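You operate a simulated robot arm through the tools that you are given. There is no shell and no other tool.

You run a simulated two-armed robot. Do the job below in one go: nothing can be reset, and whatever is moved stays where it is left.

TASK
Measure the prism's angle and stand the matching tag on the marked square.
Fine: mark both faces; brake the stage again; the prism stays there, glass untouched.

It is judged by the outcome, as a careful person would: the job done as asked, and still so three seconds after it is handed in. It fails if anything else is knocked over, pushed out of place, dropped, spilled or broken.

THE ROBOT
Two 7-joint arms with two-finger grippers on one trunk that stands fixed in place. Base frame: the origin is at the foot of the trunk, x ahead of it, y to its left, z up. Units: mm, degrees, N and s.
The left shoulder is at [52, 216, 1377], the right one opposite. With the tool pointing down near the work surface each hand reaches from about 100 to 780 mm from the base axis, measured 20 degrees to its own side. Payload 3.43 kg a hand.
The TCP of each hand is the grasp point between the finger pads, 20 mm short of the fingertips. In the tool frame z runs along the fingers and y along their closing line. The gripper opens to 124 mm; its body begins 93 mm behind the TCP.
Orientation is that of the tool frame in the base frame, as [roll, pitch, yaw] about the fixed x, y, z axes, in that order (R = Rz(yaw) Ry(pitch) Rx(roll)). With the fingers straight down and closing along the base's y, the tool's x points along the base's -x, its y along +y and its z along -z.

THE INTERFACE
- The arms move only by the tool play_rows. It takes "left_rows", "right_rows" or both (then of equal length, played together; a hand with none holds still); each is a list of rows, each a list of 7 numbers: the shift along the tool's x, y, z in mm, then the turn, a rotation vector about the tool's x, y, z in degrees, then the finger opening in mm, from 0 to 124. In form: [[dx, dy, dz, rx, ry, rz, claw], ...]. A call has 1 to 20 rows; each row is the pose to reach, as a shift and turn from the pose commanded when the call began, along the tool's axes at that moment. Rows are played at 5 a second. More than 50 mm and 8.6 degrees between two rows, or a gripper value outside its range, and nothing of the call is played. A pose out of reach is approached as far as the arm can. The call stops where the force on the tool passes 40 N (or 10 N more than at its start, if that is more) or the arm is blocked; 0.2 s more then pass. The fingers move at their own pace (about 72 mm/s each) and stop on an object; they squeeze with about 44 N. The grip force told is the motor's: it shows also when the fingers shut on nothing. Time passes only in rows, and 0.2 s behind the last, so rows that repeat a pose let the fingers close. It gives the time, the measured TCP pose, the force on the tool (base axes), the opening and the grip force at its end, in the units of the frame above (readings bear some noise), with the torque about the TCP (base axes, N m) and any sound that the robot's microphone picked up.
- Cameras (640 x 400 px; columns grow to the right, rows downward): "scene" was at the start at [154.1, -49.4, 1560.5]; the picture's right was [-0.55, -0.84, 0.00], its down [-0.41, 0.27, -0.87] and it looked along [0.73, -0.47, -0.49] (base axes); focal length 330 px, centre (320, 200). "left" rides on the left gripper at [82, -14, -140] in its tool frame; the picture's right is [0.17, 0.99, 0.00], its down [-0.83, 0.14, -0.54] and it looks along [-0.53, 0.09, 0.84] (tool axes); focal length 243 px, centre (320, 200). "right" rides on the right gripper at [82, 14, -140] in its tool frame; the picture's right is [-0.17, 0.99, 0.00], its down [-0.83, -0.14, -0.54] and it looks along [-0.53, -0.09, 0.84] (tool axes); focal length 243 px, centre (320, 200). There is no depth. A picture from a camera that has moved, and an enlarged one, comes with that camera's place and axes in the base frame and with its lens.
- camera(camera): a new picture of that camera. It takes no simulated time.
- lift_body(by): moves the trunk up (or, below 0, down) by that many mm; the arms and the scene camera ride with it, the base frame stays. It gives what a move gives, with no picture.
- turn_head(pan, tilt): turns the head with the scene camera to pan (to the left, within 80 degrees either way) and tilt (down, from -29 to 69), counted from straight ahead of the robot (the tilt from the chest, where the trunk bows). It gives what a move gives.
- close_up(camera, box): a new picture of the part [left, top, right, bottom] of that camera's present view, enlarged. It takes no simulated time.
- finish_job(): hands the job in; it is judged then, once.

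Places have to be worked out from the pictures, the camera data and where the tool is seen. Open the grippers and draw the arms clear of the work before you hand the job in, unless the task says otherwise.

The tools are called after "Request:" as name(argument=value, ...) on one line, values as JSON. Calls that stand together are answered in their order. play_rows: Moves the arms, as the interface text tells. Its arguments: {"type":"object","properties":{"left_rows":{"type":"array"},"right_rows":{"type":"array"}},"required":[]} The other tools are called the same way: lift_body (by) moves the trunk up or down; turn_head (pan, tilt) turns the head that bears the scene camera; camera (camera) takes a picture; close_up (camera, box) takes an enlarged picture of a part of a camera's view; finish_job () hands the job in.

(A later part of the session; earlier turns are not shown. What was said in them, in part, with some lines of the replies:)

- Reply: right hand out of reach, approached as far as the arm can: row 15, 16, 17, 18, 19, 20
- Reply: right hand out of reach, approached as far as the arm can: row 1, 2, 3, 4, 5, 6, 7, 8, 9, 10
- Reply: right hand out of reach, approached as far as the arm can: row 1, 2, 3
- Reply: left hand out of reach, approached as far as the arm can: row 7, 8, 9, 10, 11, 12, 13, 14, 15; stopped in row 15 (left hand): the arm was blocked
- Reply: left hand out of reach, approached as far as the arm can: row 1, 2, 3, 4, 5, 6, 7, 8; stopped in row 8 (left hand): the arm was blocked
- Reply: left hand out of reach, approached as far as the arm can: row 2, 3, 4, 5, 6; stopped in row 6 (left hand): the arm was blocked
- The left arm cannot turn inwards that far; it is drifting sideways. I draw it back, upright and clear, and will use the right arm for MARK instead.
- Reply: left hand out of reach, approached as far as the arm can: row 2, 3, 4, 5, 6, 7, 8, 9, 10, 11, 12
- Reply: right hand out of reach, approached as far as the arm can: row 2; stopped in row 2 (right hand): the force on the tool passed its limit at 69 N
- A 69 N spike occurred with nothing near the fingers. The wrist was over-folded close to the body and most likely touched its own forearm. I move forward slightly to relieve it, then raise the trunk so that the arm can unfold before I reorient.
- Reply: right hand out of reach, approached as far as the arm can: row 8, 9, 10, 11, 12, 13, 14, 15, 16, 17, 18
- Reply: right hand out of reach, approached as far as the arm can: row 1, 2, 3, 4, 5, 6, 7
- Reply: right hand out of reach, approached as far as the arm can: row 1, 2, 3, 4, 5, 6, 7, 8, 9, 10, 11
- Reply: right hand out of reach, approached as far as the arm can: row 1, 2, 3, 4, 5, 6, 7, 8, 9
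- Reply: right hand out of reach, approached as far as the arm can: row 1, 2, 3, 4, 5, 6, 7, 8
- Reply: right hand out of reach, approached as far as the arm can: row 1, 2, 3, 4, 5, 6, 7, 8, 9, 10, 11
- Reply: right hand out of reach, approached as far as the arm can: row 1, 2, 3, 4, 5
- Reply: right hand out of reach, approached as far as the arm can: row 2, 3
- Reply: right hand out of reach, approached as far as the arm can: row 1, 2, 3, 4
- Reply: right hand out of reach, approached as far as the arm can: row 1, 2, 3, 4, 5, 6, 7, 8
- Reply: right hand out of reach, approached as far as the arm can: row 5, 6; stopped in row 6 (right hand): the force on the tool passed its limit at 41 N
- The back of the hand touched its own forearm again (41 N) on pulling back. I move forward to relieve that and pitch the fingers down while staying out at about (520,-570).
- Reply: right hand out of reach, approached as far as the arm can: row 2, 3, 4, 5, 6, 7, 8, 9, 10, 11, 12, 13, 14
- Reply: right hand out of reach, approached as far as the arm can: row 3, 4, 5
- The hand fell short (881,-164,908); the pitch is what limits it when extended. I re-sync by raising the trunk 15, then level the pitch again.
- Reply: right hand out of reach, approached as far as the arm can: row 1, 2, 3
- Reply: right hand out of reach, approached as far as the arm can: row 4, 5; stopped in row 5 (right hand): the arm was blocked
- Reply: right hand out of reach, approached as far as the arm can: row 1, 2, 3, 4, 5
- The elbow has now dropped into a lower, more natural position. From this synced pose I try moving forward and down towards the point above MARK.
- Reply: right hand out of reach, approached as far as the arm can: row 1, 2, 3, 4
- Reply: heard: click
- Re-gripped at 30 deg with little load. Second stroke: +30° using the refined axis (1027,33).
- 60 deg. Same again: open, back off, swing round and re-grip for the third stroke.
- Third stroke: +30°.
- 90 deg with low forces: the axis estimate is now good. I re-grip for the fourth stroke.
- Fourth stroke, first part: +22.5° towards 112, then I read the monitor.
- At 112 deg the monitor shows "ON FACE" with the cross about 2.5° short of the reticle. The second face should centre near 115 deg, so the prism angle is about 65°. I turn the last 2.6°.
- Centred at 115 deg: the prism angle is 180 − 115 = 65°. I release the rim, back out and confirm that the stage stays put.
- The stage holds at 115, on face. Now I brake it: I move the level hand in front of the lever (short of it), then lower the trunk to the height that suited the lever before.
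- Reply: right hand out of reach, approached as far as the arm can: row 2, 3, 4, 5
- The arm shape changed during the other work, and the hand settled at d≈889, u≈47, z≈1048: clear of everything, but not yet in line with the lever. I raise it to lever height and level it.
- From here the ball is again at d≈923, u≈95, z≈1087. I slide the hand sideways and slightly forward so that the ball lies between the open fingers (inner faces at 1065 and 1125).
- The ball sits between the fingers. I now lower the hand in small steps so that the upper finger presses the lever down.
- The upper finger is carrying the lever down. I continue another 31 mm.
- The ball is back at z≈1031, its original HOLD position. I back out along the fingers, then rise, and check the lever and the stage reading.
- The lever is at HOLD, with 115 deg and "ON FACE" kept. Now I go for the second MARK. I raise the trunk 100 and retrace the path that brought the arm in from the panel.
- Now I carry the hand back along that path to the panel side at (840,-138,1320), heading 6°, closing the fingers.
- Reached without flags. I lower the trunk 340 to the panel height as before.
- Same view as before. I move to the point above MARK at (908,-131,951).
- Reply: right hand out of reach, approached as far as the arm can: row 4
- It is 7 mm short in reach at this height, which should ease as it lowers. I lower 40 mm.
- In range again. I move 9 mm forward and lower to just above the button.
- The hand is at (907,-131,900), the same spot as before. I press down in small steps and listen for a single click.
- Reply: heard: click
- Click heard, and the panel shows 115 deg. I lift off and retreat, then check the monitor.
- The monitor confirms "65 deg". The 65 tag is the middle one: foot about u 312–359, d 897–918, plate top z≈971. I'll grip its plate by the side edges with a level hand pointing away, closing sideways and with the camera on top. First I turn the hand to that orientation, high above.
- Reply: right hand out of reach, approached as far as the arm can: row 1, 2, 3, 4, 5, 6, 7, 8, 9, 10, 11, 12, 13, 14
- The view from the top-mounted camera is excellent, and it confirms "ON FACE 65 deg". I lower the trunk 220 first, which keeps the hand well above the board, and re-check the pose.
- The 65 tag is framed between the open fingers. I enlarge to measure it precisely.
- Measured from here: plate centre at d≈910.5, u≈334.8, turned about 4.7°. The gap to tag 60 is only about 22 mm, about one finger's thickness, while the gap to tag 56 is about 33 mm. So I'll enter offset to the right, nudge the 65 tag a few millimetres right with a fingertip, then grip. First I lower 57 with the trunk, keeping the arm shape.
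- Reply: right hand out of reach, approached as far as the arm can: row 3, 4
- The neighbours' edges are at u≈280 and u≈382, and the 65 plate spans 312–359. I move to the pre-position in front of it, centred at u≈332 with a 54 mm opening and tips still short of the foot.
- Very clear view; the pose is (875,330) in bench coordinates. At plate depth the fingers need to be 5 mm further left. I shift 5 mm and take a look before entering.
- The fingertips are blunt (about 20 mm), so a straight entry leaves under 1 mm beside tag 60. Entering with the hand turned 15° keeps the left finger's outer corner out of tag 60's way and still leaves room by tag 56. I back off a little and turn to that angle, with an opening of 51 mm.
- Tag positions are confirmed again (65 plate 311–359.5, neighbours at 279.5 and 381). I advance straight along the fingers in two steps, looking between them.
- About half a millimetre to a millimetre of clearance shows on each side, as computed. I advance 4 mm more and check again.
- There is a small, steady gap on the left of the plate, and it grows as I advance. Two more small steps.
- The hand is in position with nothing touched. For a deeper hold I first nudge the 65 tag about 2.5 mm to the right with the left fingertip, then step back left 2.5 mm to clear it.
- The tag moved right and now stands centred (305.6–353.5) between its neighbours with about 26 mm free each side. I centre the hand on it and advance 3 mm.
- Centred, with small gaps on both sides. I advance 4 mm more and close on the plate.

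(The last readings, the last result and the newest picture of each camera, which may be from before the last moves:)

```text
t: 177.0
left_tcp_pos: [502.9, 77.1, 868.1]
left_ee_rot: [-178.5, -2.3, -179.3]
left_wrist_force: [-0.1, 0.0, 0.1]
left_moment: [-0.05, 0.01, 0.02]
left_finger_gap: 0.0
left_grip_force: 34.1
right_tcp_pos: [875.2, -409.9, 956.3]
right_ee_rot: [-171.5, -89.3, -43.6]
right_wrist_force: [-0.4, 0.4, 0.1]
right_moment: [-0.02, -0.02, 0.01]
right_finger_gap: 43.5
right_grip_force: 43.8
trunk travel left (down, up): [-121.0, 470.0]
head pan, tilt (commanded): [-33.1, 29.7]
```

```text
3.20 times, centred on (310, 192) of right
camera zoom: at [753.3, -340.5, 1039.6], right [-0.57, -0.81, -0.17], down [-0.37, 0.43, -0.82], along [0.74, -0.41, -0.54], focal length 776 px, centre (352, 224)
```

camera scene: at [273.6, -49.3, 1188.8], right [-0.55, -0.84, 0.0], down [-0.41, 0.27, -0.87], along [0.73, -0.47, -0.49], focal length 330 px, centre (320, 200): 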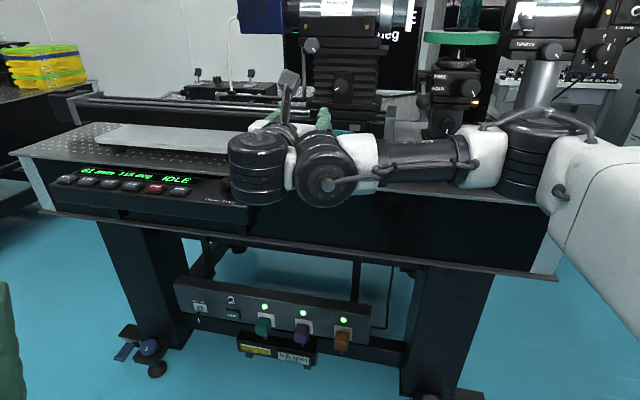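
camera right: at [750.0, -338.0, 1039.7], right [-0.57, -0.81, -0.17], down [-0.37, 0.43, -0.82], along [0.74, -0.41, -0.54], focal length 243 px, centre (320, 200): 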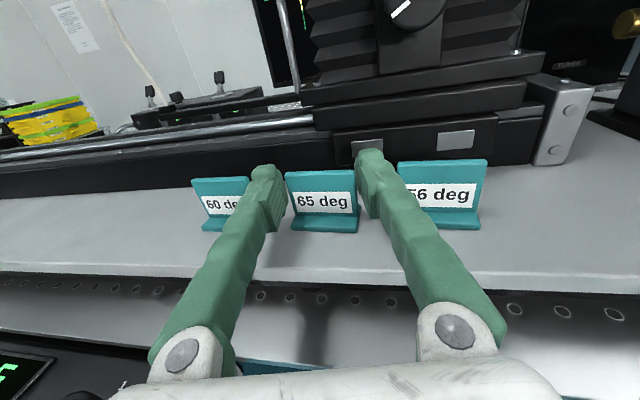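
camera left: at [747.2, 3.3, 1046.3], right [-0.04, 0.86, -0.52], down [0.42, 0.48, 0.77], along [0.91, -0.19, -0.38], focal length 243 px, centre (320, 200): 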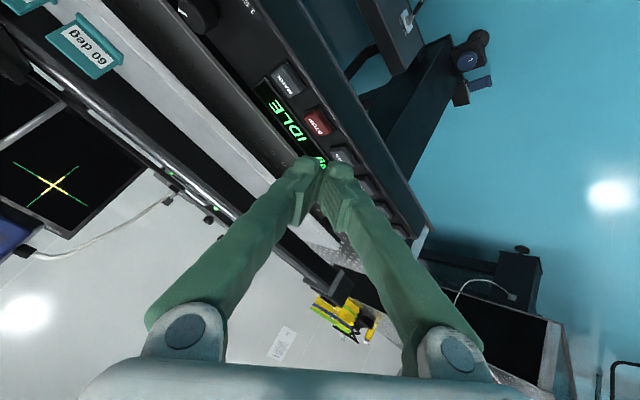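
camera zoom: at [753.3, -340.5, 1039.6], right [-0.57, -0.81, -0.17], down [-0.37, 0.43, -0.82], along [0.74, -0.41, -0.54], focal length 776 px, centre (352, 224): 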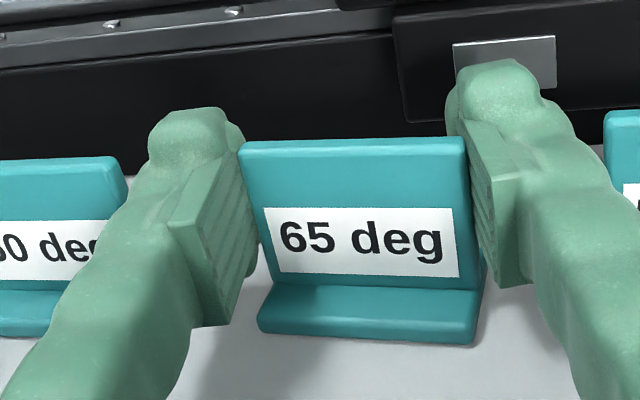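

The 65 tag is gripped (44 N). I lift it 20 mm straight up and check the hold.

Request:
play_rows(right_rows=[[4, 0, 0, 0, 0, 0, 40], [8, 0, 0, 0, 0, 0, 40], [13, 0, 0, 0, 0, 0, 40], [20, 0, 0, 0, 0, 0, 40]])

Request:
close_up(camera="right", box=[190, 130, 430, 280])

Request:
close_up(camera="scene", box=[230, 60, 390, 160])

```text
t: 178.0
left_tcp_pos: [501.1, 76.9, 866.7]
left_ee_rot: [-178.6, -2.3, -179.3]
left_wrist_force: [-0.7, 0.0, 0.1]
left_moment: [0.02, -0.01, 0.0]
left_finger_gap: 0.0
left_grip_force: 34.5
right_tcp_pos: [874.1, -410.2, 977.3]
right_ee_rot: [-170.4, -89.4, -44.6]
right_wrist_force: [-0.8, -0.2, -0.2]
right_moment: [-0.01, 0.0, -0.01]
right_finger_gap: 43.4
right_grip_force: 44.3
trunk travel left (down, up): [-121.0, 470.0]
head pan, tilt (commanded): [-33.1, 29.7]
```

```text
2.67 times, centred on (310, 205) of right
camera zoom: at [752.8, -340.4, 1060.1], right [-0.57, -0.81, -0.17], down [-0.37, 0.43, -0.82], along [0.74, -0.41, -0.54], focal length 647 px, centre (347, 187)
```

zoom: 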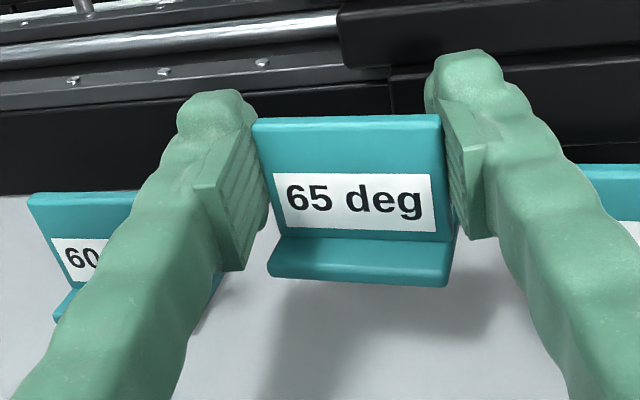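

```text
4.00 times, centred on (310, 110) of scene
camera zoom: at [297.1, -49.3, 1121.3], right [-0.55, -0.84, 0.0], down [-0.41, 0.27, -0.87], along [0.73, -0.47, -0.49], focal length 1320 px, centre (360, 560)
```

zoom: 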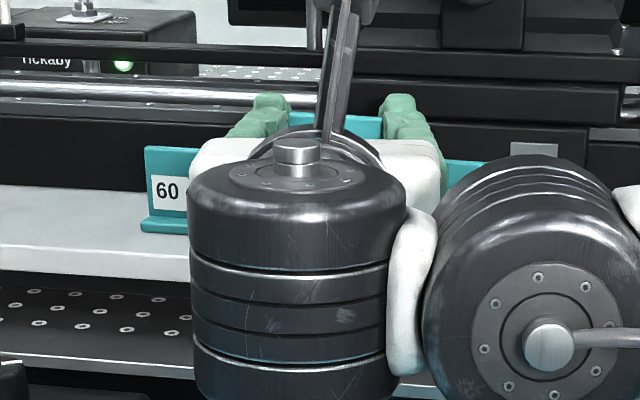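

The tag is held upright; it kept its own orientation between the pads. I rise a little more, retract straight back out of the row, and check that the neighbours are undisturbed.

Request:
play_rows(right_rows=[[5, 0, 0, 0, 0, 0, 40], [8, 0, -8, 0, 0, 0, 40], [8, 0, -18, 0, 0, 0, 40], [8, 0, -30, 0, 0, 0, 40], [8, 0, -42, 0, 0, 0, 40]])

Request:
camera(camera="right")

```text
t: 179.2
left_tcp_pos: [502.3, 77.1, 867.1]
left_ee_rot: [-178.6, -2.3, -179.3]
left_wrist_force: [0.2, 0.1, -1.2]
left_moment: [-0.01, -0.02, -0.02]
left_finger_gap: 0.0
left_grip_force: 34.5
right_tcp_pos: [842.2, -384.9, 983.7]
right_ee_rot: [-173.0, -89.3, -42.0]
right_wrist_force: [-0.6, 0.4, 0.7]
right_moment: [-0.02, -0.02, 0.0]
right_finger_gap: 43.3
right_grip_force: 43.5
trunk travel left (down, up): [-121.0, 470.0]
head pan, tilt (commanded): [-33.1, 29.7]
```

```text
taken
camera right: at [719.8, -316.9, 1067.3], right [-0.57, -0.81, -0.17], down [-0.37, 0.43, -0.82], along [0.74, -0.41, -0.54], focal length 243 px, centre (320, 200)
```

right: 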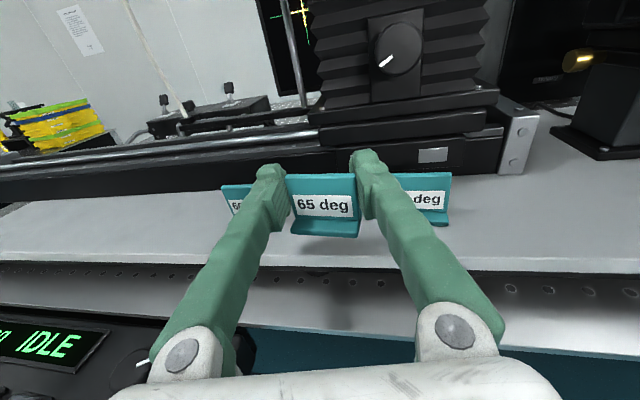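

Clear of the row, both neighbours standing. I carry the tag sideways along the bench front at constant height, first half of the way.

Request:
play_rows(right_rows=[[0, 19, -3.4, 0, 0, 0, 40], [0, 38, -6.7, 0, 0, 0, 40], [0, 57, -10, 0, 0, 0, 40], [0, 76, -13.4, 0, 0, 0, 40], [0, 95, -16.7, 0, 0, 0, 40], [0, 114, -20, 0, 0, 0, 40], [0, 133, -23.4, 0, 0, 0, 40], [0, 152, -26.7, 0, 0, 0, 40], [0, 171, -30, 0, 0, 0, 40], [0, 190, -33.4, 0, 0, 0, 40]])

Request:
camera(camera="right")

Request:
camera(camera="scene")

```text
t: 181.4
left_tcp_pos: [501.7, 77.6, 868.0]
left_ee_rot: [-178.5, -2.4, -179.3]
left_wrist_force: [0.6, 0.4, -0.4]
left_moment: [-0.02, 0.0, 0.03]
left_finger_gap: 0.0
left_grip_force: 34.0
right_tcp_pos: [703.8, -521.2, 985.0]
right_ee_rot: [-172.1, -89.2, -42.9]
right_wrist_force: [-0.5, 0.1, -0.7]
right_moment: [-0.02, -0.02, 0.02]
right_finger_gap: 43.1
right_grip_force: 44.0
trunk travel left (down, up): [-121.0, 470.0]
head pan, tilt (commanded): [-33.1, 29.7]
```

```text
taken
camera right: at [582.3, -452.8, 1069.6], right [-0.57, -0.81, -0.17], down [-0.37, 0.43, -0.82], along [0.74, -0.41, -0.54], focal length 243 px, centre (320, 200)
```

right: 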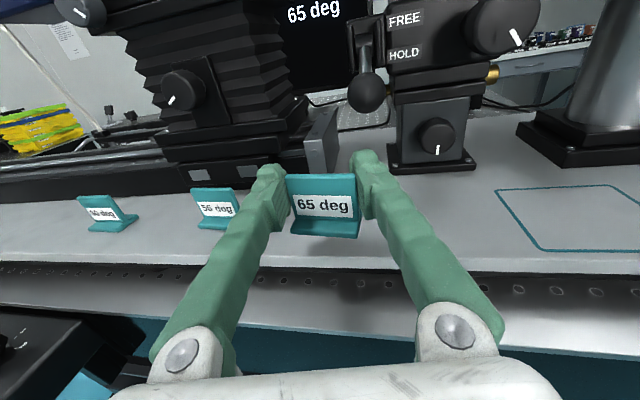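

```text
taken
camera scene: at [296.8, -49.5, 1121.4], right [-0.55, -0.84, 0.0], down [-0.41, 0.27, -0.87], along [0.73, -0.47, -0.49], focal length 330 px, centre (320, 200)
```

scene: 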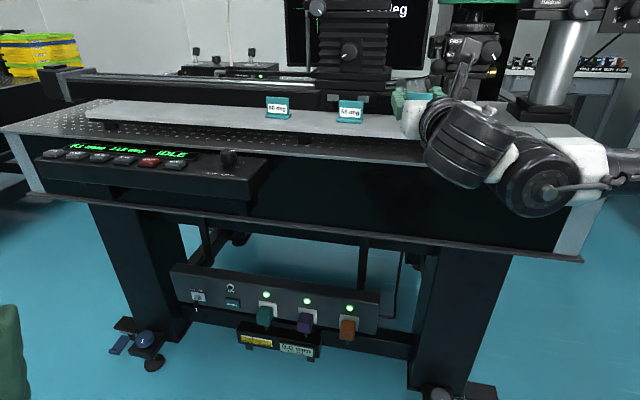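

Half-way, all fine, and the square is in view. I continue the second half.

Request:
play_rows(right_rows=[[0, 19, -3, 0, 0, 0, 40], [0, 38, -6, 0, 0, 0, 40], [0, 57, -9, 0, 0, 0, 40], [0, 76, -12, 0, 0, 0, 40], [0, 95, -15, 0, 0, 0, 40], [0, 114, -18, 0, 0, 0, 40], [0, 133, -21.5, 0, 0, 0, 40], [0, 152, -25, 0, 0, 0, 40], [0, 171, -28, 0, 0, 0, 40], [0, 187, -31, 0, 0, 0, 40]])

Request:
camera(camera="right")

Request:
camera(camera="scene")

```text
t: 183.6
left_tcp_pos: [503.8, 78.1, 867.8]
left_ee_rot: [-178.5, -2.4, -179.3]
left_wrist_force: [0.3, -0.6, -0.1]
left_moment: [-0.01, -0.03, 0.02]
left_finger_gap: 0.0
left_grip_force: 34.3
right_tcp_pos: [597.9, -607.5, 1001.8]
right_ee_rot: [138.8, -87.9, 5.3]
right_wrist_force: [-1.1, -0.4, 1.9]
right_moment: [0.09, 0.14, 0.04]
right_finger_gap: 43.0
right_grip_force: 44.2
right hand out of reach, approached as far as the arm can: row 6, 7, 8, 9, 10
trunk travel left (down, up): [-121.0, 470.0]
head pan, tilt (commanded): [-33.1, 29.7]
```

```text
taken
camera right: at [478.9, -535.9, 1088.2], right [-0.58, -0.8, -0.14], down [-0.39, 0.43, -0.82], along [0.71, -0.42, -0.56], focal length 243 px, centre (320, 200)
```

right: 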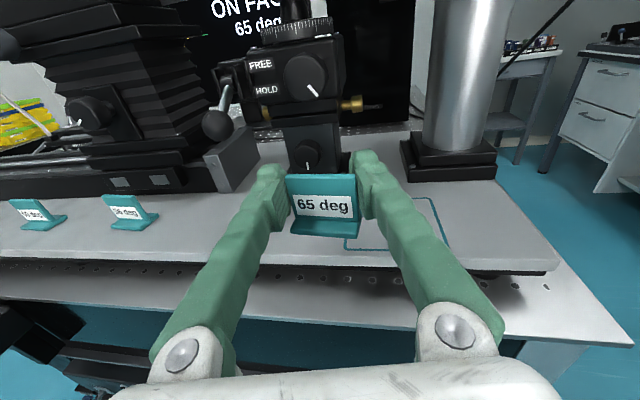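

```text
taken
camera scene: at [297.2, -48.8, 1121.3], right [-0.55, -0.84, 0.0], down [-0.41, 0.27, -0.87], along [0.73, -0.47, -0.49], focal length 330 px, centre (320, 200)
```

scene: 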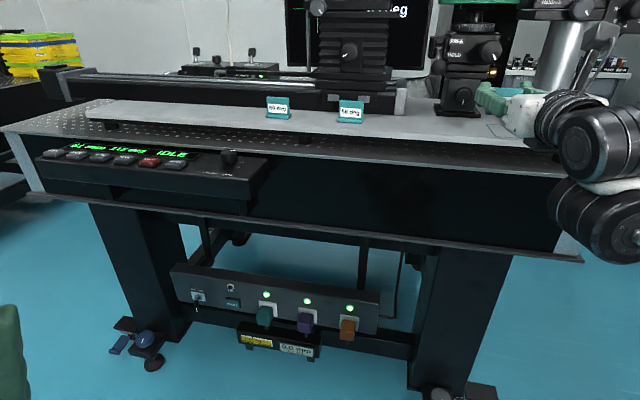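

The arm is getting too folded close to the body; the target spot is further out, which should be easier. I re-sync with a small trunk lift, then move forward and right in small steps.

Request:
lift_body(by=10)

Request:
play_rows(right_rows=[[0, 6, 12, 0, 0, 0, 40], [0, 12, 24, 0, 0, 0, 40], [0, 18, 36, 0, 0, 0, 40]])

Request:
camera(camera="right")

```text
t: 184.2
left_tcp_pos: [502.7, 78.6, 878.0]
left_ee_rot: [-178.6, -2.4, -179.3]
left_wrist_force: [1.3, -0.5, 0.3]
left_moment: [0.0, 0.03, -0.02]
left_finger_gap: 0.0
left_grip_force: 34.5
right_tcp_pos: [592.8, -608.2, 1022.4]
right_ee_rot: [159.4, -89.3, -15.1]
right_wrist_force: [1.3, -0.5, -1.0]
right_moment: [-0.04, -0.03, -0.02]
right_finger_gap: 42.8
right_grip_force: 43.8
trunk travel left (down, up): [-131.0, 460.0]
head pan, tilt (commanded): [-33.1, 29.7]
```

```text
t: 185.0
left_tcp_pos: [503.3, 77.8, 874.9]
left_ee_rot: [-178.5, -2.4, -179.3]
left_wrist_force: [-0.4, -0.1, -0.5]
left_moment: [0.02, -0.01, -0.01]
left_finger_gap: 0.0
left_grip_force: 34.4
right_tcp_pos: [604.9, -610.4, 1025.0]
right_ee_rot: [161.0, -89.2, -17.2]
right_wrist_force: [0.2, -0.2, -0.4]
right_moment: [-0.01, 0.0, 0.02]
right_finger_gap: 42.8
right_grip_force: 43.5
right hand out of reach, approached as far as the arm can: row 1, 2, 3
trunk travel left (down, up): [-131.0, 460.0]
head pan, tilt (commanded): [-33.1, 29.7]
```

```text
taken
camera right: at [484.9, -538.5, 1108.8], right [-0.58, -0.8, -0.16], down [-0.36, 0.43, -0.82], along [0.73, -0.42, -0.54], focal length 243 px, centre (320, 200)
```

right: 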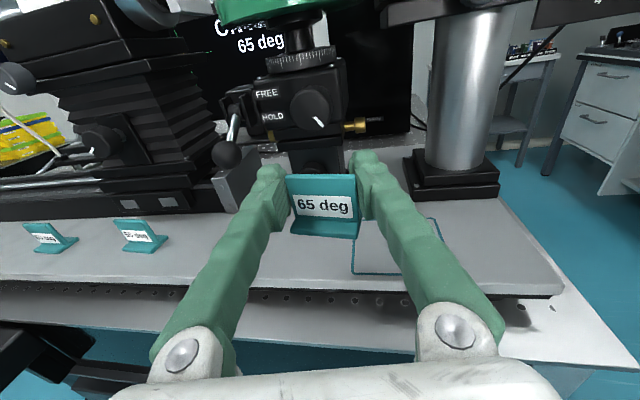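

The low trunk puts the shoulder too close for this spot. I raise the trunk 120, with the hand and tag riding straight up in front of the stage, clear by more than 70 mm, and try again.

Request:
lift_body(by=120)

Request:
play_rows(right_rows=[[0, 8, 6, 0, 0, 0, 40], [0, 16, 12, 0, 0, 0, 40], [0, 24, 18, 0, 0, 0, 40]])

Request:
camera(camera="right")

Request:
camera(camera="scene")

```text
t: 186.5
left_tcp_pos: [478.9, 77.3, 1038.6]
left_ee_rot: [-178.4, 3.1, -179.2]
left_wrist_force: [0.1, -0.2, -0.1]
left_moment: [-0.01, -0.01, -0.03]
left_finger_gap: 0.0
left_grip_force: 33.9
right_tcp_pos: [578.2, -607.8, 1184.2]
right_ee_rot: [-38.5, -87.0, -177.7]
right_wrist_force: [0.8, 0.3, -1.0]
right_moment: [0.0, -0.02, 0.01]
right_finger_gap: 42.6
right_grip_force: 44.1
trunk travel left (down, up): [-251.0, 340.0]
head pan, tilt (commanded): [-33.1, 29.7]
```

```text
t: 187.3
left_tcp_pos: [477.5, 77.5, 1039.5]
left_ee_rot: [-178.5, 3.1, -179.2]
left_wrist_force: [0.0, 0.0, 0.3]
left_moment: [0.03, 0.01, -0.02]
left_finger_gap: 0.1
left_grip_force: 34.3
right_tcp_pos: [577.5, -608.8, 1184.7]
right_ee_rot: [-38.3, -86.8, -177.8]
right_wrist_force: [0.1, 0.1, -0.1]
right_moment: [0.05, 0.0, -0.03]
right_finger_gap: 42.3
right_grip_force: 43.9
right hand out of reach, approached as far as the arm can: row 1, 2, 3
trunk travel left (down, up): [-251.0, 340.0]
head pan, tilt (commanded): [-33.1, 29.7]
```

```text
taken
camera right: at [452.4, -536.2, 1259.7], right [-0.57, -0.8, -0.2], down [-0.31, 0.43, -0.85], along [0.76, -0.42, -0.49], focal length 243 px, centre (320, 200)
```

right: 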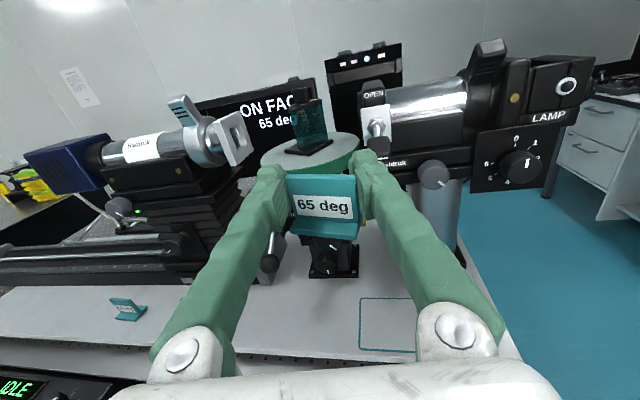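

```text
taken
camera scene: at [247.3, -49.4, 1270.9], right [-0.55, -0.84, 0.0], down [-0.41, 0.27, -0.87], along [0.73, -0.47, -0.49], focal length 330 px, centre (320, 200)
```

scene: 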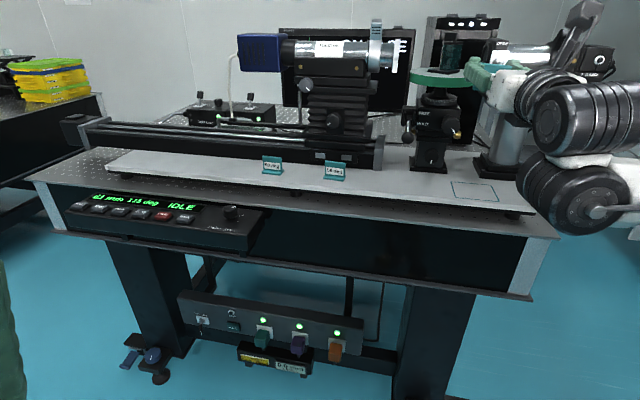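

The hand drifted high in this folded posture. I bring it down and outward instead, in small steps.

Request:
play_rows(right_rows=[[-20, 0, 6, 0, 0, 0, 40], [-40, 0, 12, 0, 0, 0, 40], [-60, 0, 18, 0, 0, 0, 40], [-80, 0, 24, 0, 0, 0, 40], [-100, 0, 30, 0, 0, 0, 40]])

Request:
camera(camera="right")

Request:
camera(camera="scene")

```text
t: 188.5
left_tcp_pos: [478.8, 76.1, 1039.2]
left_ee_rot: [-178.4, 3.2, -179.2]
left_wrist_force: [0.3, 0.3, -0.6]
left_moment: [0.02, 0.01, -0.01]
left_finger_gap: 0.1
left_grip_force: 34.1
right_tcp_pos: [608.7, -625.9, 1086.7]
right_ee_rot: [-38.3, -86.8, -177.9]
right_wrist_force: [1.0, -0.1, -0.8]
right_moment: [-0.01, -0.01, -0.03]
right_finger_gap: 42.3
right_grip_force: 44.2
right hand out of reach, approached as far as the arm can: row 2, 3
trunk travel left (down, up): [-251.0, 340.0]
head pan, tilt (commanded): [-33.1, 29.7]
```

```text
taken
camera right: at [482.9, -554.2, 1161.2], right [-0.57, -0.8, -0.2], down [-0.31, 0.43, -0.85], along [0.76, -0.42, -0.49], focal length 243 px, centre (320, 200)
```

right: 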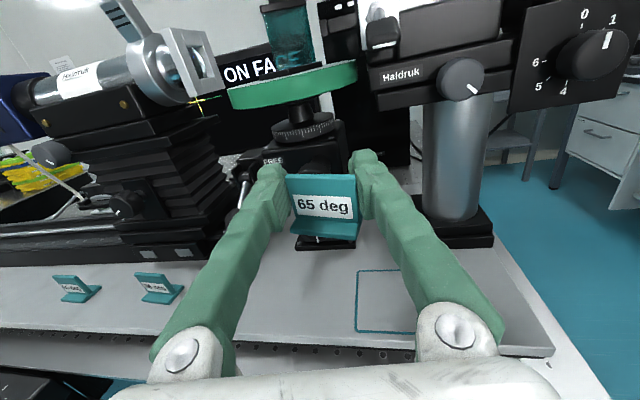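

```text
taken
camera scene: at [247.6, -49.5, 1270.8], right [-0.55, -0.84, 0.0], down [-0.41, 0.27, -0.87], along [0.73, -0.47, -0.5], focal length 330 px, centre (320, 200)
```

scene: 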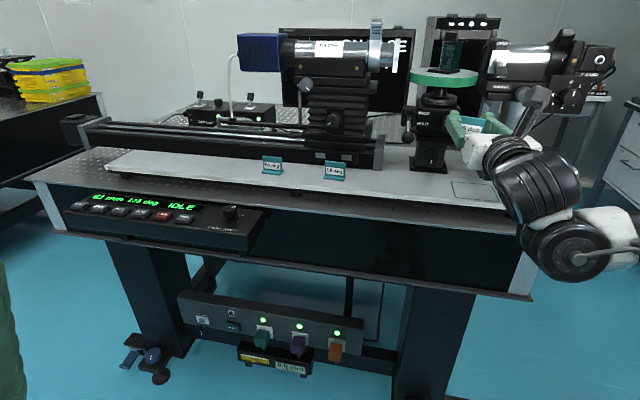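

In range again at (609,-626,1087). I correct the slight pitch and roll and move towards the point above the square at z≈1010.

Request:
play_rows(right_rows=[[-15, 11, 5, 0, -0.6, -0.4, 40], [-30, 22, 10, 0, -1.3, -0.8, 40], [-45, 34, 15, 0, -1.9, -1.1, 40], [-60, 45, 20, 0, -2.6, -1.5, 40], [-76, 56, 25, 0, -3.2, -1.9, 40]])

Request:
camera(camera="right")

Request:
camera(camera="scene")

```text
t: 189.7
left_tcp_pos: [479.7, 76.7, 1038.9]
left_ee_rot: [-178.4, 3.2, -179.2]
left_wrist_force: [1.3, -0.1, 0.8]
left_moment: [0.02, -0.02, 0.02]
left_finger_gap: 0.0
left_grip_force: 34.4
right_tcp_pos: [600.0, -686.3, 1009.0]
right_ee_rot: [-173.9, -89.3, -42.1]
right_wrist_force: [-0.7, -0.6, 0.4]
right_moment: [0.02, 0.0, 0.0]
right_finger_gap: 41.8
right_grip_force: 44.4
trunk travel left (down, up): [-251.0, 340.0]
head pan, tilt (commanded): [-33.1, 29.7]
```

```text
taken
camera right: at [480.3, -614.9, 1093.1], right [-0.58, -0.8, -0.17], down [-0.36, 0.44, -0.82], along [0.73, -0.42, -0.54], focal length 243 px, centre (320, 200)
```

right: 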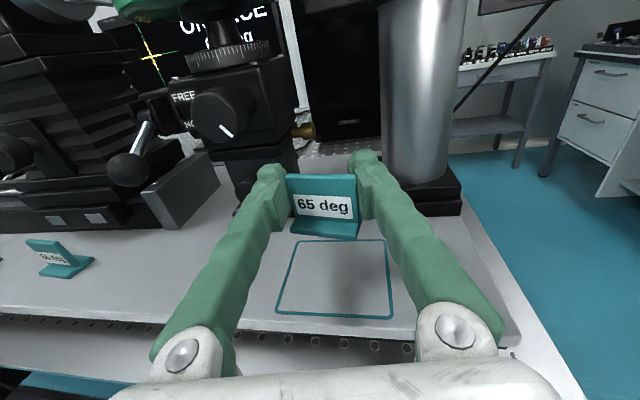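

```text
taken
camera scene: at [247.4, -49.7, 1270.9], right [-0.55, -0.84, 0.0], down [-0.41, 0.27, -0.87], along [0.73, -0.47, -0.49], focal length 330 px, centre (320, 200)
```

scene: 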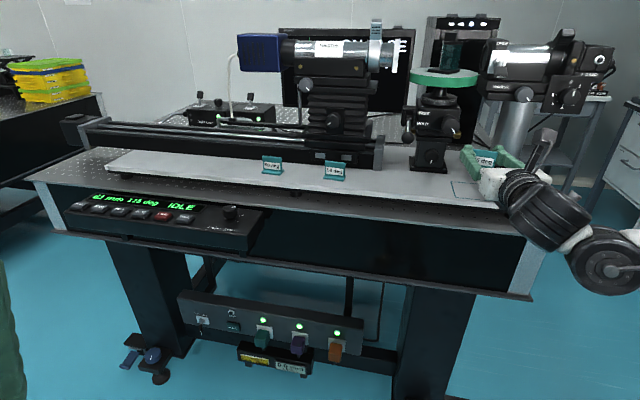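

The tag hangs above the square. I enlarge to measure the square and the tag's foot relative to it.

Request:
close_up(camera="right", box=[230, 160, 430, 335])

Request:
close_up(camera="scene", box=[420, 130, 540, 205])

```text
2.29 times, centred on (330, 248) of right
camera zoom: at [480.3, -614.9, 1093.1], right [-0.58, -0.8, -0.17], down [-0.36, 0.44, -0.82], along [0.73, -0.42, -0.54], focal length 555 px, centre (297, 91)
```

zoom: 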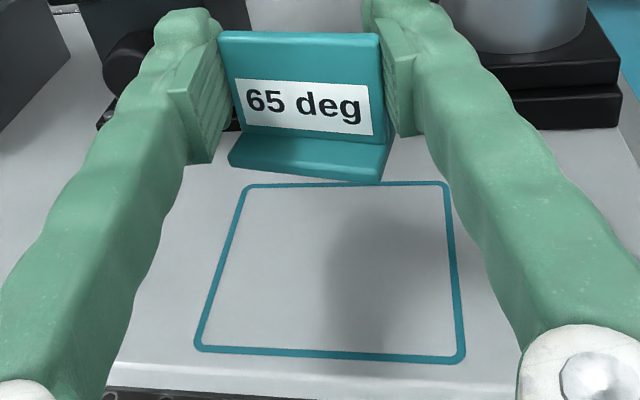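

```text
5.33 times, centred on (480, 168) of scene
camera zoom: at [247.4, -49.7, 1270.9], right [-0.55, -0.84, 0.0], down [-0.41, 0.27, -0.87], along [0.73, -0.47, -0.49], focal length 1760 px, centre (-533, 373)
```

zoom: 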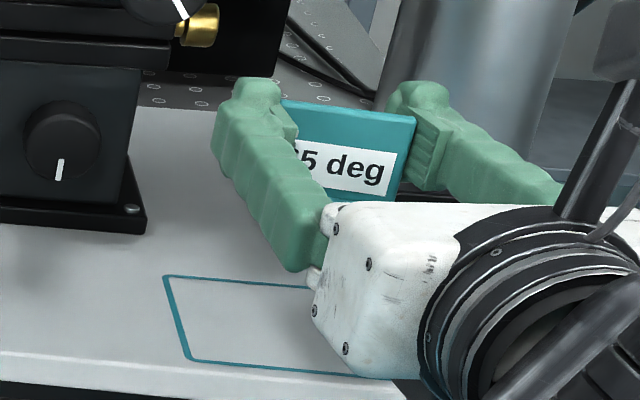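

Square centre is at about (910,-60) and the tag's foot centre is about (912,-61): well centred. The tag is slowly turning in the pads (the gap is shrinking slightly), so I lower now without delay.

Request:
play_rows(right_rows=[[-12, 0, -1, 0, 0, 0, 40], [-24, 0, -1, 0, 0, 0, 40], [-35, 0, -2, 0, 0, 0, 40], [-44, 0, -2, 0, 0, 0, 40]])

Request:
close_up(camera="right", box=[230, 160, 430, 285])

```text
t: 190.7
left_tcp_pos: [478.8, 78.2, 1038.9]
left_ee_rot: [-178.4, 3.0, -179.2]
left_wrist_force: [-0.5, -0.5, -0.6]
left_moment: [0.0, 0.03, -0.01]
left_finger_gap: 0.1
left_grip_force: 34.2
right_tcp_pos: [598.1, -684.2, 965.4]
right_ee_rot: [-177.0, -89.3, -39.1]
right_wrist_force: [0.3, 0.6, 0.2]
right_moment: [0.01, 0.03, 0.03]
right_finger_gap: 41.7
right_grip_force: 43.2
trunk travel left (down, up): [-251.0, 340.0]
head pan, tilt (commanded): [-33.1, 29.7]
```

```text
3.20 times, centred on (330, 222) of right
camera zoom: at [477.9, -612.8, 1049.3], right [-0.58, -0.79, -0.17], down [-0.36, 0.44, -0.82], along [0.73, -0.42, -0.54], focal length 776 px, centre (288, 128)
```

zoom: 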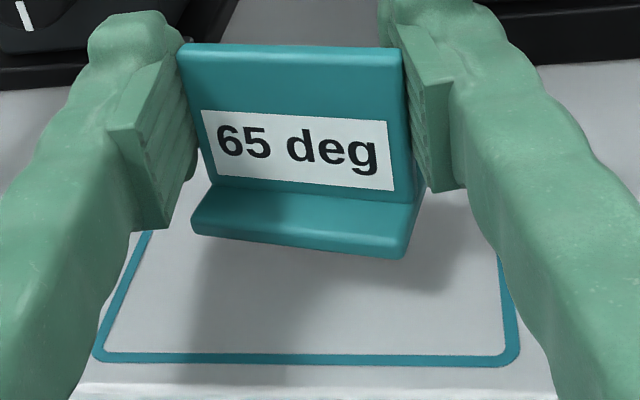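

The foot is about 9 mm above the board, well inside the outline. I lower the last bit in small steps.

Request:
play_rows(right_rows=[[-3, 0, 0, 0, 0, 0, 40], [-5, 0, 0, 0, 0, 0, 40], [-7, 0, 0, 0, 0, 0, 40], [-8.5, 0, 0, 0, 0, 0, 40]])

Request:
close_up(camera="right", box=[230, 160, 430, 285])

Request:
close_up(camera="scene", box=[420, 140, 540, 215])

```text
t: 191.7
left_tcp_pos: [478.2, 76.3, 1038.8]
left_ee_rot: [-178.4, 3.1, -179.2]
left_wrist_force: [-0.1, -0.9, 0.3]
left_moment: [-0.02, 0.0, 0.02]
left_finger_gap: 0.0
left_grip_force: 34.0
right_tcp_pos: [596.7, -683.4, 956.1]
right_ee_rot: [-171.5, -89.4, -44.6]
right_wrist_force: [0.1, 0.2, 0.1]
right_moment: [-0.01, 0.02, 0.03]
right_finger_gap: 41.9
right_grip_force: 44.1
trunk travel left (down, up): [-251.0, 340.0]
head pan, tilt (commanded): [-33.1, 29.7]
```

```text
3.20 times, centred on (330, 222) of right
camera zoom: at [476.9, -612.3, 1040.6], right [-0.58, -0.79, -0.17], down [-0.36, 0.44, -0.82], along [0.73, -0.42, -0.54], focal length 776 px, centre (288, 128)
```

zoom: 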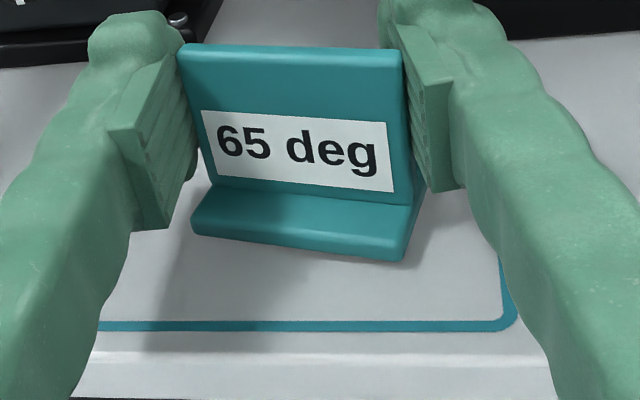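

```text
5.33 times, centred on (480, 178) of scene
camera zoom: at [247.5, -49.4, 1270.9], right [-0.55, -0.84, 0.0], down [-0.41, 0.27, -0.87], along [0.73, -0.47, -0.49], focal length 1760 px, centre (-533, 320)
```

zoom: 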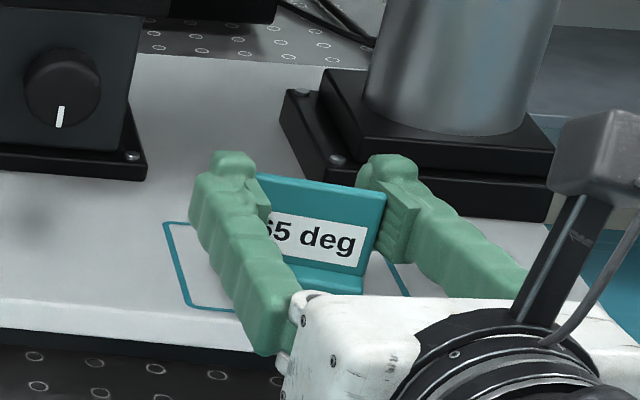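

No contact force yet; I go down in 1 mm steps until the foot touches.

Request:
play_rows(right_rows=[[-1, 0, 0, 0, 0, 0, 40], [-2, 0, 0, 0, 0, 0, 40], [-2, 0, 0, 0, 0, 0, 40]])

Request:
close_up(camera="right", box=[270, 190, 370, 252])

```text
t: 192.5
left_tcp_pos: [479.3, 78.2, 1040.6]
left_ee_rot: [-178.4, 3.1, -179.2]
left_wrist_force: [-0.3, 0.0, -1.4]
left_moment: [0.02, -0.01, 0.02]
left_finger_gap: 0.0
left_grip_force: 34.4
right_tcp_pos: [596.4, -683.8, 955.8]
right_ee_rot: [-169.5, -89.4, -46.6]
right_wrist_force: [0.0, 0.4, 3.3]
right_moment: [-0.03, 0.09, 0.04]
right_finger_gap: 41.4
right_grip_force: 44.2
trunk travel left (down, up): [-251.0, 340.0]
head pan, tilt (commanded): [-33.1, 29.7]
```

```text
6.40 times, centred on (320, 221) of right
camera zoom: at [477.1, -611.7, 1038.9], right [-0.58, -0.8, -0.17], down [-0.36, 0.44, -0.82], along [0.73, -0.42, -0.54], focal length 1553 px, centre (320, 66)
```

zoom: 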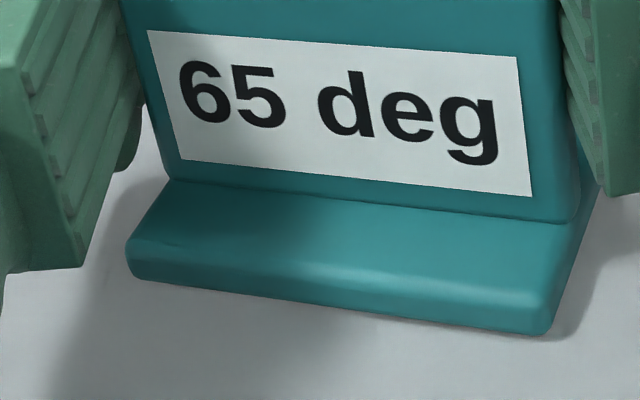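

The foot is down (3 N contact). I open the fingers gently.

Request:
play_rows(right_rows=[[-2, 0, 0, 0, 0, 0, 43], [-2, 0, 0, 0, 0, 0, 46], [-2, 0, 0, 0, 0, 0, 51], [-2, 0, 0, 0, 0, 0, 58], [-2, 0, 0, 0, 0, 0, 66], [-2, 0, 0, 0, 0, 0, 66]])

Request:
close_up(camera="right", box=[220, 160, 420, 285])

Request:
close_up(camera="scene", box=[420, 140, 540, 215])

```text
t: 193.9
left_tcp_pos: [478.9, 76.7, 1038.0]
left_ee_rot: [-178.5, 3.1, -179.2]
left_wrist_force: [-0.3, 0.4, -1.1]
left_moment: [0.06, -0.04, -0.01]
left_finger_gap: 0.0
left_grip_force: 34.2
right_tcp_pos: [597.1, -683.1, 953.5]
right_ee_rot: [-174.1, -89.4, -42.1]
right_wrist_force: [0.3, 0.6, 0.6]
right_moment: [-0.02, -0.02, -0.02]
right_finger_gap: 65.9
right_grip_force: 0.1
trunk travel left (down, up): [-251.0, 340.0]
head pan, tilt (commanded): [-33.1, 29.7]
```

```text
3.20 times, centred on (320, 222) of right
camera zoom: at [476.9, -612.0, 1036.5], right [-0.58, -0.79, -0.17], down [-0.36, 0.44, -0.82], along [0.73, -0.42, -0.54], focal length 776 px, centre (320, 128)
```

zoom: 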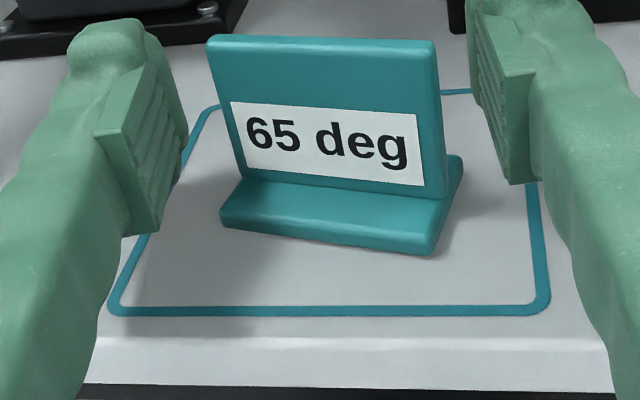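

```text
5.33 times, centred on (480, 178) of scene
camera zoom: at [247.4, -49.4, 1270.9], right [-0.55, -0.84, 0.0], down [-0.41, 0.27, -0.87], along [0.73, -0.47, -0.49], focal length 1760 px, centre (-533, 320)
```

zoom: 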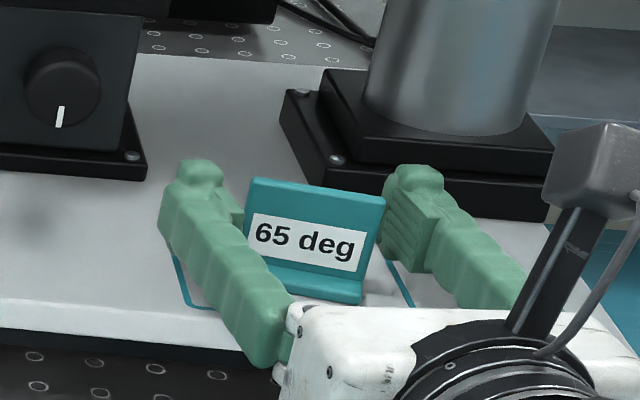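

The tag stands upright well inside the marked outline, with both fingers clear of it. I rise straight up, with the fingers beside the plate, to leave it.

Request:
play_rows(right_rows=[[6, 0, 0, 0, 0, 0, 66], [16, 0, 0, 0, 0, 0, 66], [28, 0, 0, 0, 0, 0, 66], [42, 0, 0, 0, 0, 0, 66], [58, 0, 0, 0, 0, 0, 66], [76, 0, 0, 0, 0, 0, 66], [96, 0, 0, 0, 0, 0, 66]])

Request:
camera(camera="right")

Request:
close_up(camera="scene", box=[420, 140, 540, 215])

```text
t: 195.5
left_tcp_pos: [479.2, 78.1, 1039.2]
left_ee_rot: [-178.4, 3.1, -179.2]
left_wrist_force: [-0.2, -0.2, 0.9]
left_moment: [0.04, 0.01, 0.01]
left_finger_gap: 0.1
left_grip_force: 34.1
right_tcp_pos: [597.3, -683.8, 1047.2]
right_ee_rot: [-177.4, -89.3, -38.8]
right_wrist_force: [-0.3, -0.2, 0.2]
right_moment: [0.03, 0.03, 0.01]
right_finger_gap: 65.9
right_grip_force: 0.1
trunk travel left (down, up): [-251.0, 340.0]
head pan, tilt (commanded): [-33.1, 29.7]
```

```text
taken
camera right: at [477.7, -612.4, 1132.0], right [-0.58, -0.79, -0.17], down [-0.36, 0.44, -0.82], along [0.73, -0.42, -0.54], focal length 243 px, centre (320, 200)
```

right: 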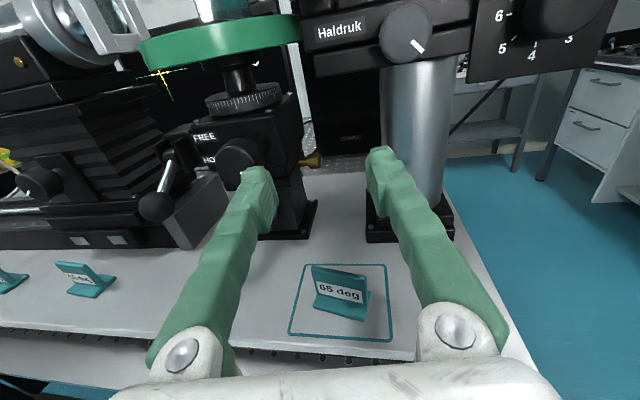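

```text
5.33 times, centred on (480, 178) of scene
camera zoom: at [247.2, -49.2, 1270.9], right [-0.55, -0.84, 0.0], down [-0.41, 0.27, -0.87], along [0.73, -0.47, -0.49], focal length 1760 px, centre (-533, 320)
```

zoom: 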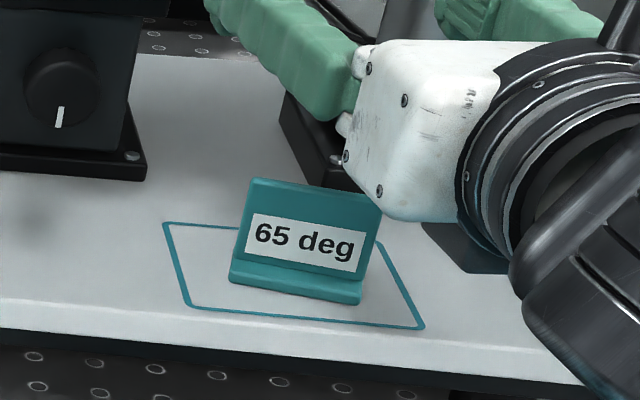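

The tag stands squarely inside the outline, and the neighbours and stage are untouched. Now I draw the right hand up and back, away from the bench.

Request:
play_rows(right_rows=[[10, 0, -8, 0, 0, 0, 66], [20, 0, -16, 0, 0, 0, 66], [30, 0, -24, 0, 0, 0, 66], [42, 0, -30, 0, 0, 0, 66]])

Request:
lift_body(by=150)

Request:
camera(camera="scene")

Request:
camera(camera="right")

```text
t: 196.5
left_tcp_pos: [478.8, 78.3, 1039.1]
left_ee_rot: [-178.4, 3.1, -179.2]
left_wrist_force: [0.0, 0.2, 0.1]
left_moment: [0.01, 0.02, -0.03]
left_finger_gap: 0.1
left_grip_force: 34.0
right_tcp_pos: [575.0, -667.0, 1091.2]
right_ee_rot: [-173.3, -89.3, -42.8]
right_wrist_force: [0.3, -0.7, 0.4]
right_moment: [0.01, 0.03, 0.01]
right_finger_gap: 66.1
right_grip_force: 0.0
trunk travel left (down, up): [-251.0, 340.0]
head pan, tilt (commanded): [-33.1, 29.7]
```

```text
t: 198.2
left_tcp_pos: [459.1, 76.9, 1224.7]
left_ee_rot: [-178.2, 9.7, -178.9]
left_wrist_force: [0.0, 0.3, -0.3]
left_moment: [-0.02, 0.0, -0.02]
left_finger_gap: 0.1
left_grip_force: 34.7
right_tcp_pos: [573.8, -666.2, 1240.4]
right_ee_rot: [-175.4, -89.3, -40.8]
right_wrist_force: [0.5, -0.2, 1.0]
right_moment: [0.01, -0.01, 0.02]
right_finger_gap: 65.9
right_grip_force: 0.2
trunk travel left (down, up): [-401.0, 190.0]
head pan, tilt (commanded): [-33.1, 29.7]
```

```text
taken
camera scene: at [208.9, -49.4, 1421.1], right [-0.55, -0.84, 0.0], down [-0.41, 0.27, -0.87], along [0.73, -0.47, -0.49], focal length 330 px, centre (320, 200)
```

scene: 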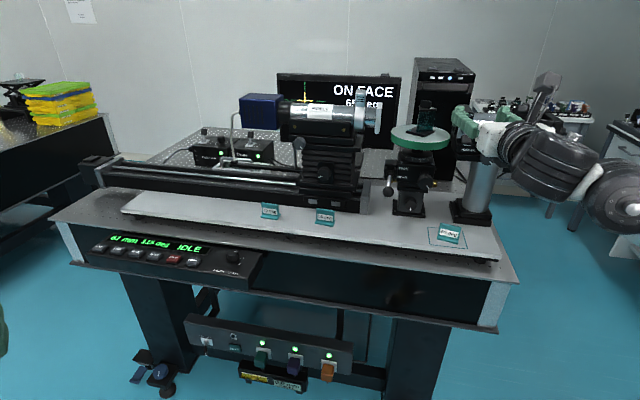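

```text
taken
camera right: at [454.5, -595.6, 1324.0], right [-0.58, -0.79, -0.17], down [-0.36, 0.44, -0.82], along [0.73, -0.42, -0.54], focal length 243 px, centre (320, 200)
```

right: 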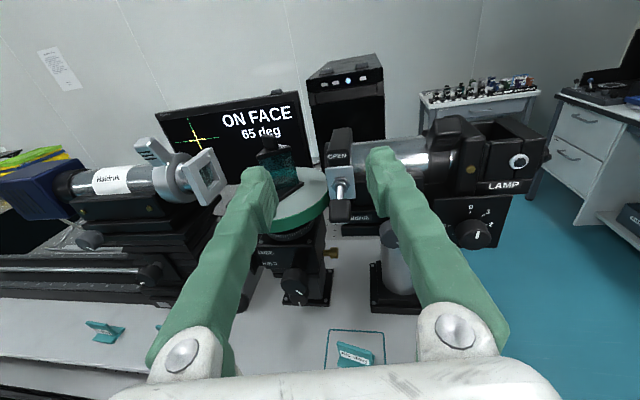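

The monitor still shows "ON FACE 65 deg" and everything is in place. I raise the trunk further so that the right hand goes well above the work.

Request:
lift_body(by=185)

Request:
play_rows(right_rows=[[5, 5, -10, 0, 0, 0, 90], [10, 10, -20, 0, 0, 0, 110], [15, 20, -30, 0, 0, 0, 124], [20, 30, -35, 0, 0, 0, 124]], left_rows=[[0, 5, 0, 0, 0, 0, 30], [0, 15, 0, 0, 0, 0, 60], [0, 25, 0, 0, 0, 0, 100], [0, 35, 0, 0, 0, 0, 124]])

Request:
camera(camera="scene")

```text
t: 200.3
left_tcp_pos: [460.1, 77.1, 1407.9]
left_ee_rot: [-178.3, 9.5, -178.9]
left_wrist_force: [0.8, -0.8, -0.9]
left_moment: [0.0, -0.01, -0.01]
left_finger_gap: 0.1
left_grip_force: 35.1
right_tcp_pos: [575.4, -667.7, 1424.5]
right_ee_rot: [-178.0, -89.2, -38.2]
right_wrist_force: [-0.2, -1.1, -1.7]
right_moment: [-0.02, -0.02, -0.01]
right_finger_gap: 66.3
right_grip_force: 0.0
trunk travel left (down, up): [-586.0, 5.0]
head pan, tilt (commanded): [-33.1, 29.7]
```

```text
t: 201.3
left_tcp_pos: [456.9, 111.3, 1407.4]
left_ee_rot: [-178.2, 9.8, -178.8]
left_wrist_force: [-0.5, -0.1, -0.3]
left_moment: [0.01, -0.03, 0.02]
left_finger_gap: 124.1
left_grip_force: 0.0
right_tcp_pos: [526.7, -669.8, 1446.7]
right_ee_rot: [-171.9, -89.3, -44.4]
right_wrist_force: [-0.2, 0.1, -0.1]
right_moment: [0.0, -0.02, 0.0]
right_finger_gap: 124.0
right_grip_force: 0.1
trunk travel left (down, up): [-586.0, 5.0]
head pan, tilt (commanded): [-33.1, 29.7]
```

```text
taken
camera scene: at [87.5, -49.3, 1627.8], right [-0.55, -0.84, 0.0], down [-0.41, 0.27, -0.87], along [0.73, -0.47, -0.49], focal length 330 px, centre (320, 200)
```

scene: 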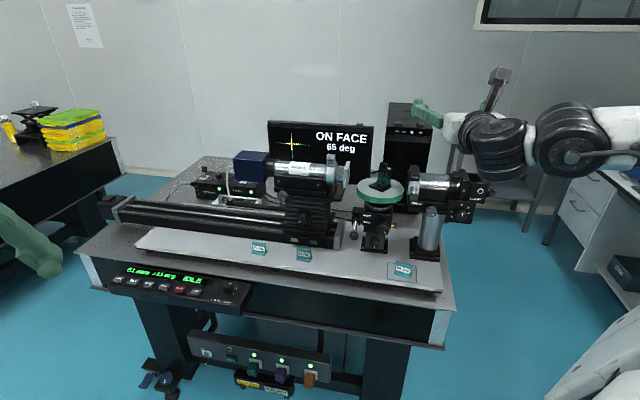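

The arms are open and clear, high above the bench. I make a last detailed check of the lever, prism, tags, panel and monitor.

Request:
close_up(camera="scene", box=[340, 150, 460, 225])

Request:
close_up(camera="scene", box=[350, 220, 470, 295])

Request:
close_up(camera="scene", box=[230, 215, 350, 290])

Request:
close_up(camera="scene", box=[100, 255, 260, 325])

Request:
close_up(camera="scene", box=[260, 110, 400, 197])

```text
5.33 times, centred on (400, 188) of scene
camera zoom: at [87.5, -49.3, 1627.8], right [-0.55, -0.84, 0.0], down [-0.41, 0.27, -0.87], along [0.73, -0.47, -0.49], focal length 1760 px, centre (-107, 267)
```

zoom: 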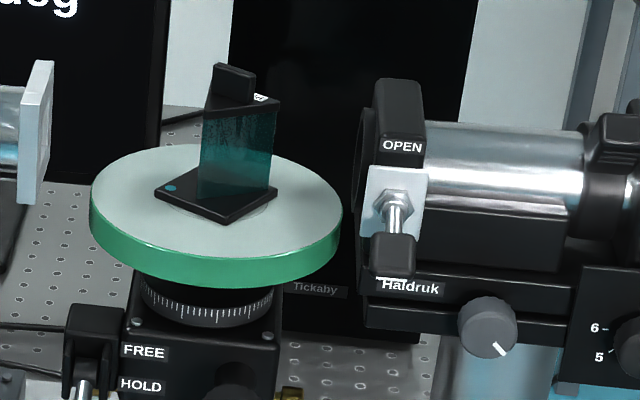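

```text
5.33 times, centred on (410, 258) of scene
camera zoom: at [87.5, -49.3, 1627.8], right [-0.55, -0.84, 0.0], down [-0.41, 0.27, -0.87], along [0.73, -0.47, -0.49], focal length 1760 px, centre (-160, -107)
```

zoom: 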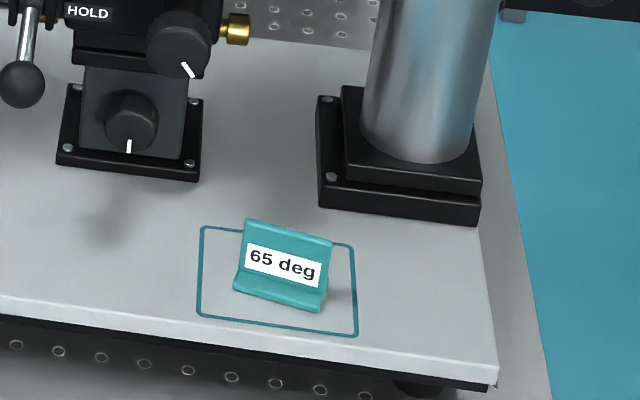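

```text
5.33 times, centred on (290, 252) of scene
camera zoom: at [87.5, -49.3, 1627.8], right [-0.55, -0.84, 0.0], down [-0.41, 0.27, -0.87], along [0.73, -0.47, -0.49], focal length 1760 px, centre (480, -80)
```

zoom: 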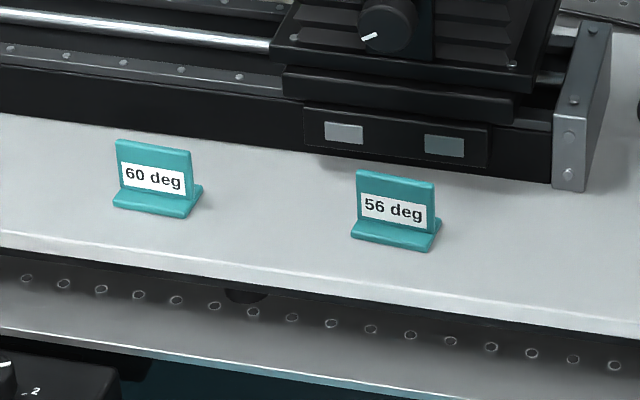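

```text
4.00 times, centred on (180, 290) of scene
camera zoom: at [87.5, -49.3, 1627.8], right [-0.55, -0.84, 0.0], down [-0.41, 0.27, -0.87], along [0.73, -0.47, -0.49], focal length 1320 px, centre (880, -160)
```

zoom: 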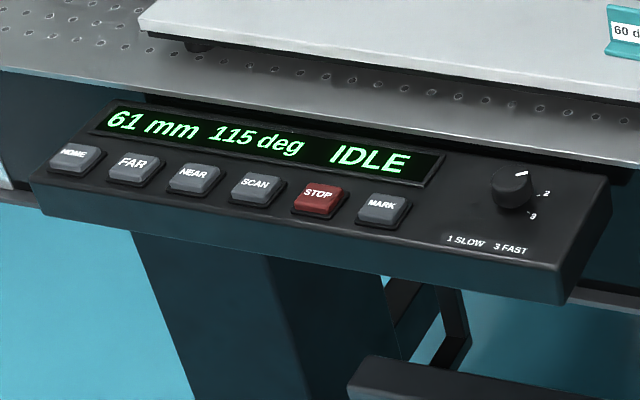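

```text
4.57 times, centred on (330, 154) of scene
camera zoom: at [87.5, -49.3, 1627.8], right [-0.55, -0.84, 0.0], down [-0.41, 0.27, -0.87], along [0.73, -0.47, -0.49], focal length 1508 px, centre (274, 413)
```

zoom: 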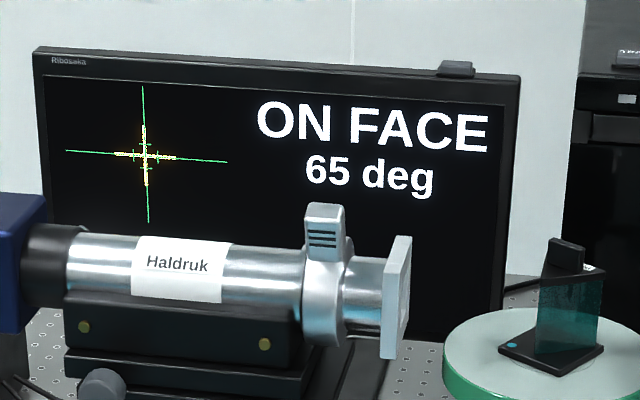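

Everything checks out. Both faces are marked and the monitor reads 65 deg. The lever is at HOLD and the prism is in place. The 65 deg tag stands inside the square, the other tags are untouched, and the arms are open and clear. I hand the job in.

Request:
finish_job()

```text
The job is handed in.
```

The prism's angle measures 65°, and the "65 deg" tag is standing upright inside the marked square. I handed the job in; the tool confirmed that but gave no verdict.

- **Measurement:** I marked both faces with MARK, and each press clicked. The panel read 115 deg between the faces, which makes 65°, and the monitor confirmed "ON FACE / 65 deg".
- **Stage:** The brake lever is back at HOLD, and the stage did not move after braking.
- **Prism:** It is still in its place on the stage. I turned the stage only by its rim and never touched the glass.
- **Tags:** The 60 and 56 deg tags are still standing. I nudged the 65 tag about 6 mm sideways to get the fingers around it, and saw no contact with the other two.
- **Force stops:** The right hand's force limit tripped twice, at 69 N and 41 N, while I was pulling it back in front of the bench. Nothing on the bench was near the fingers; I think the hand touched its own forearm.

Both grippers are open and the arms are above and clear of the bench.
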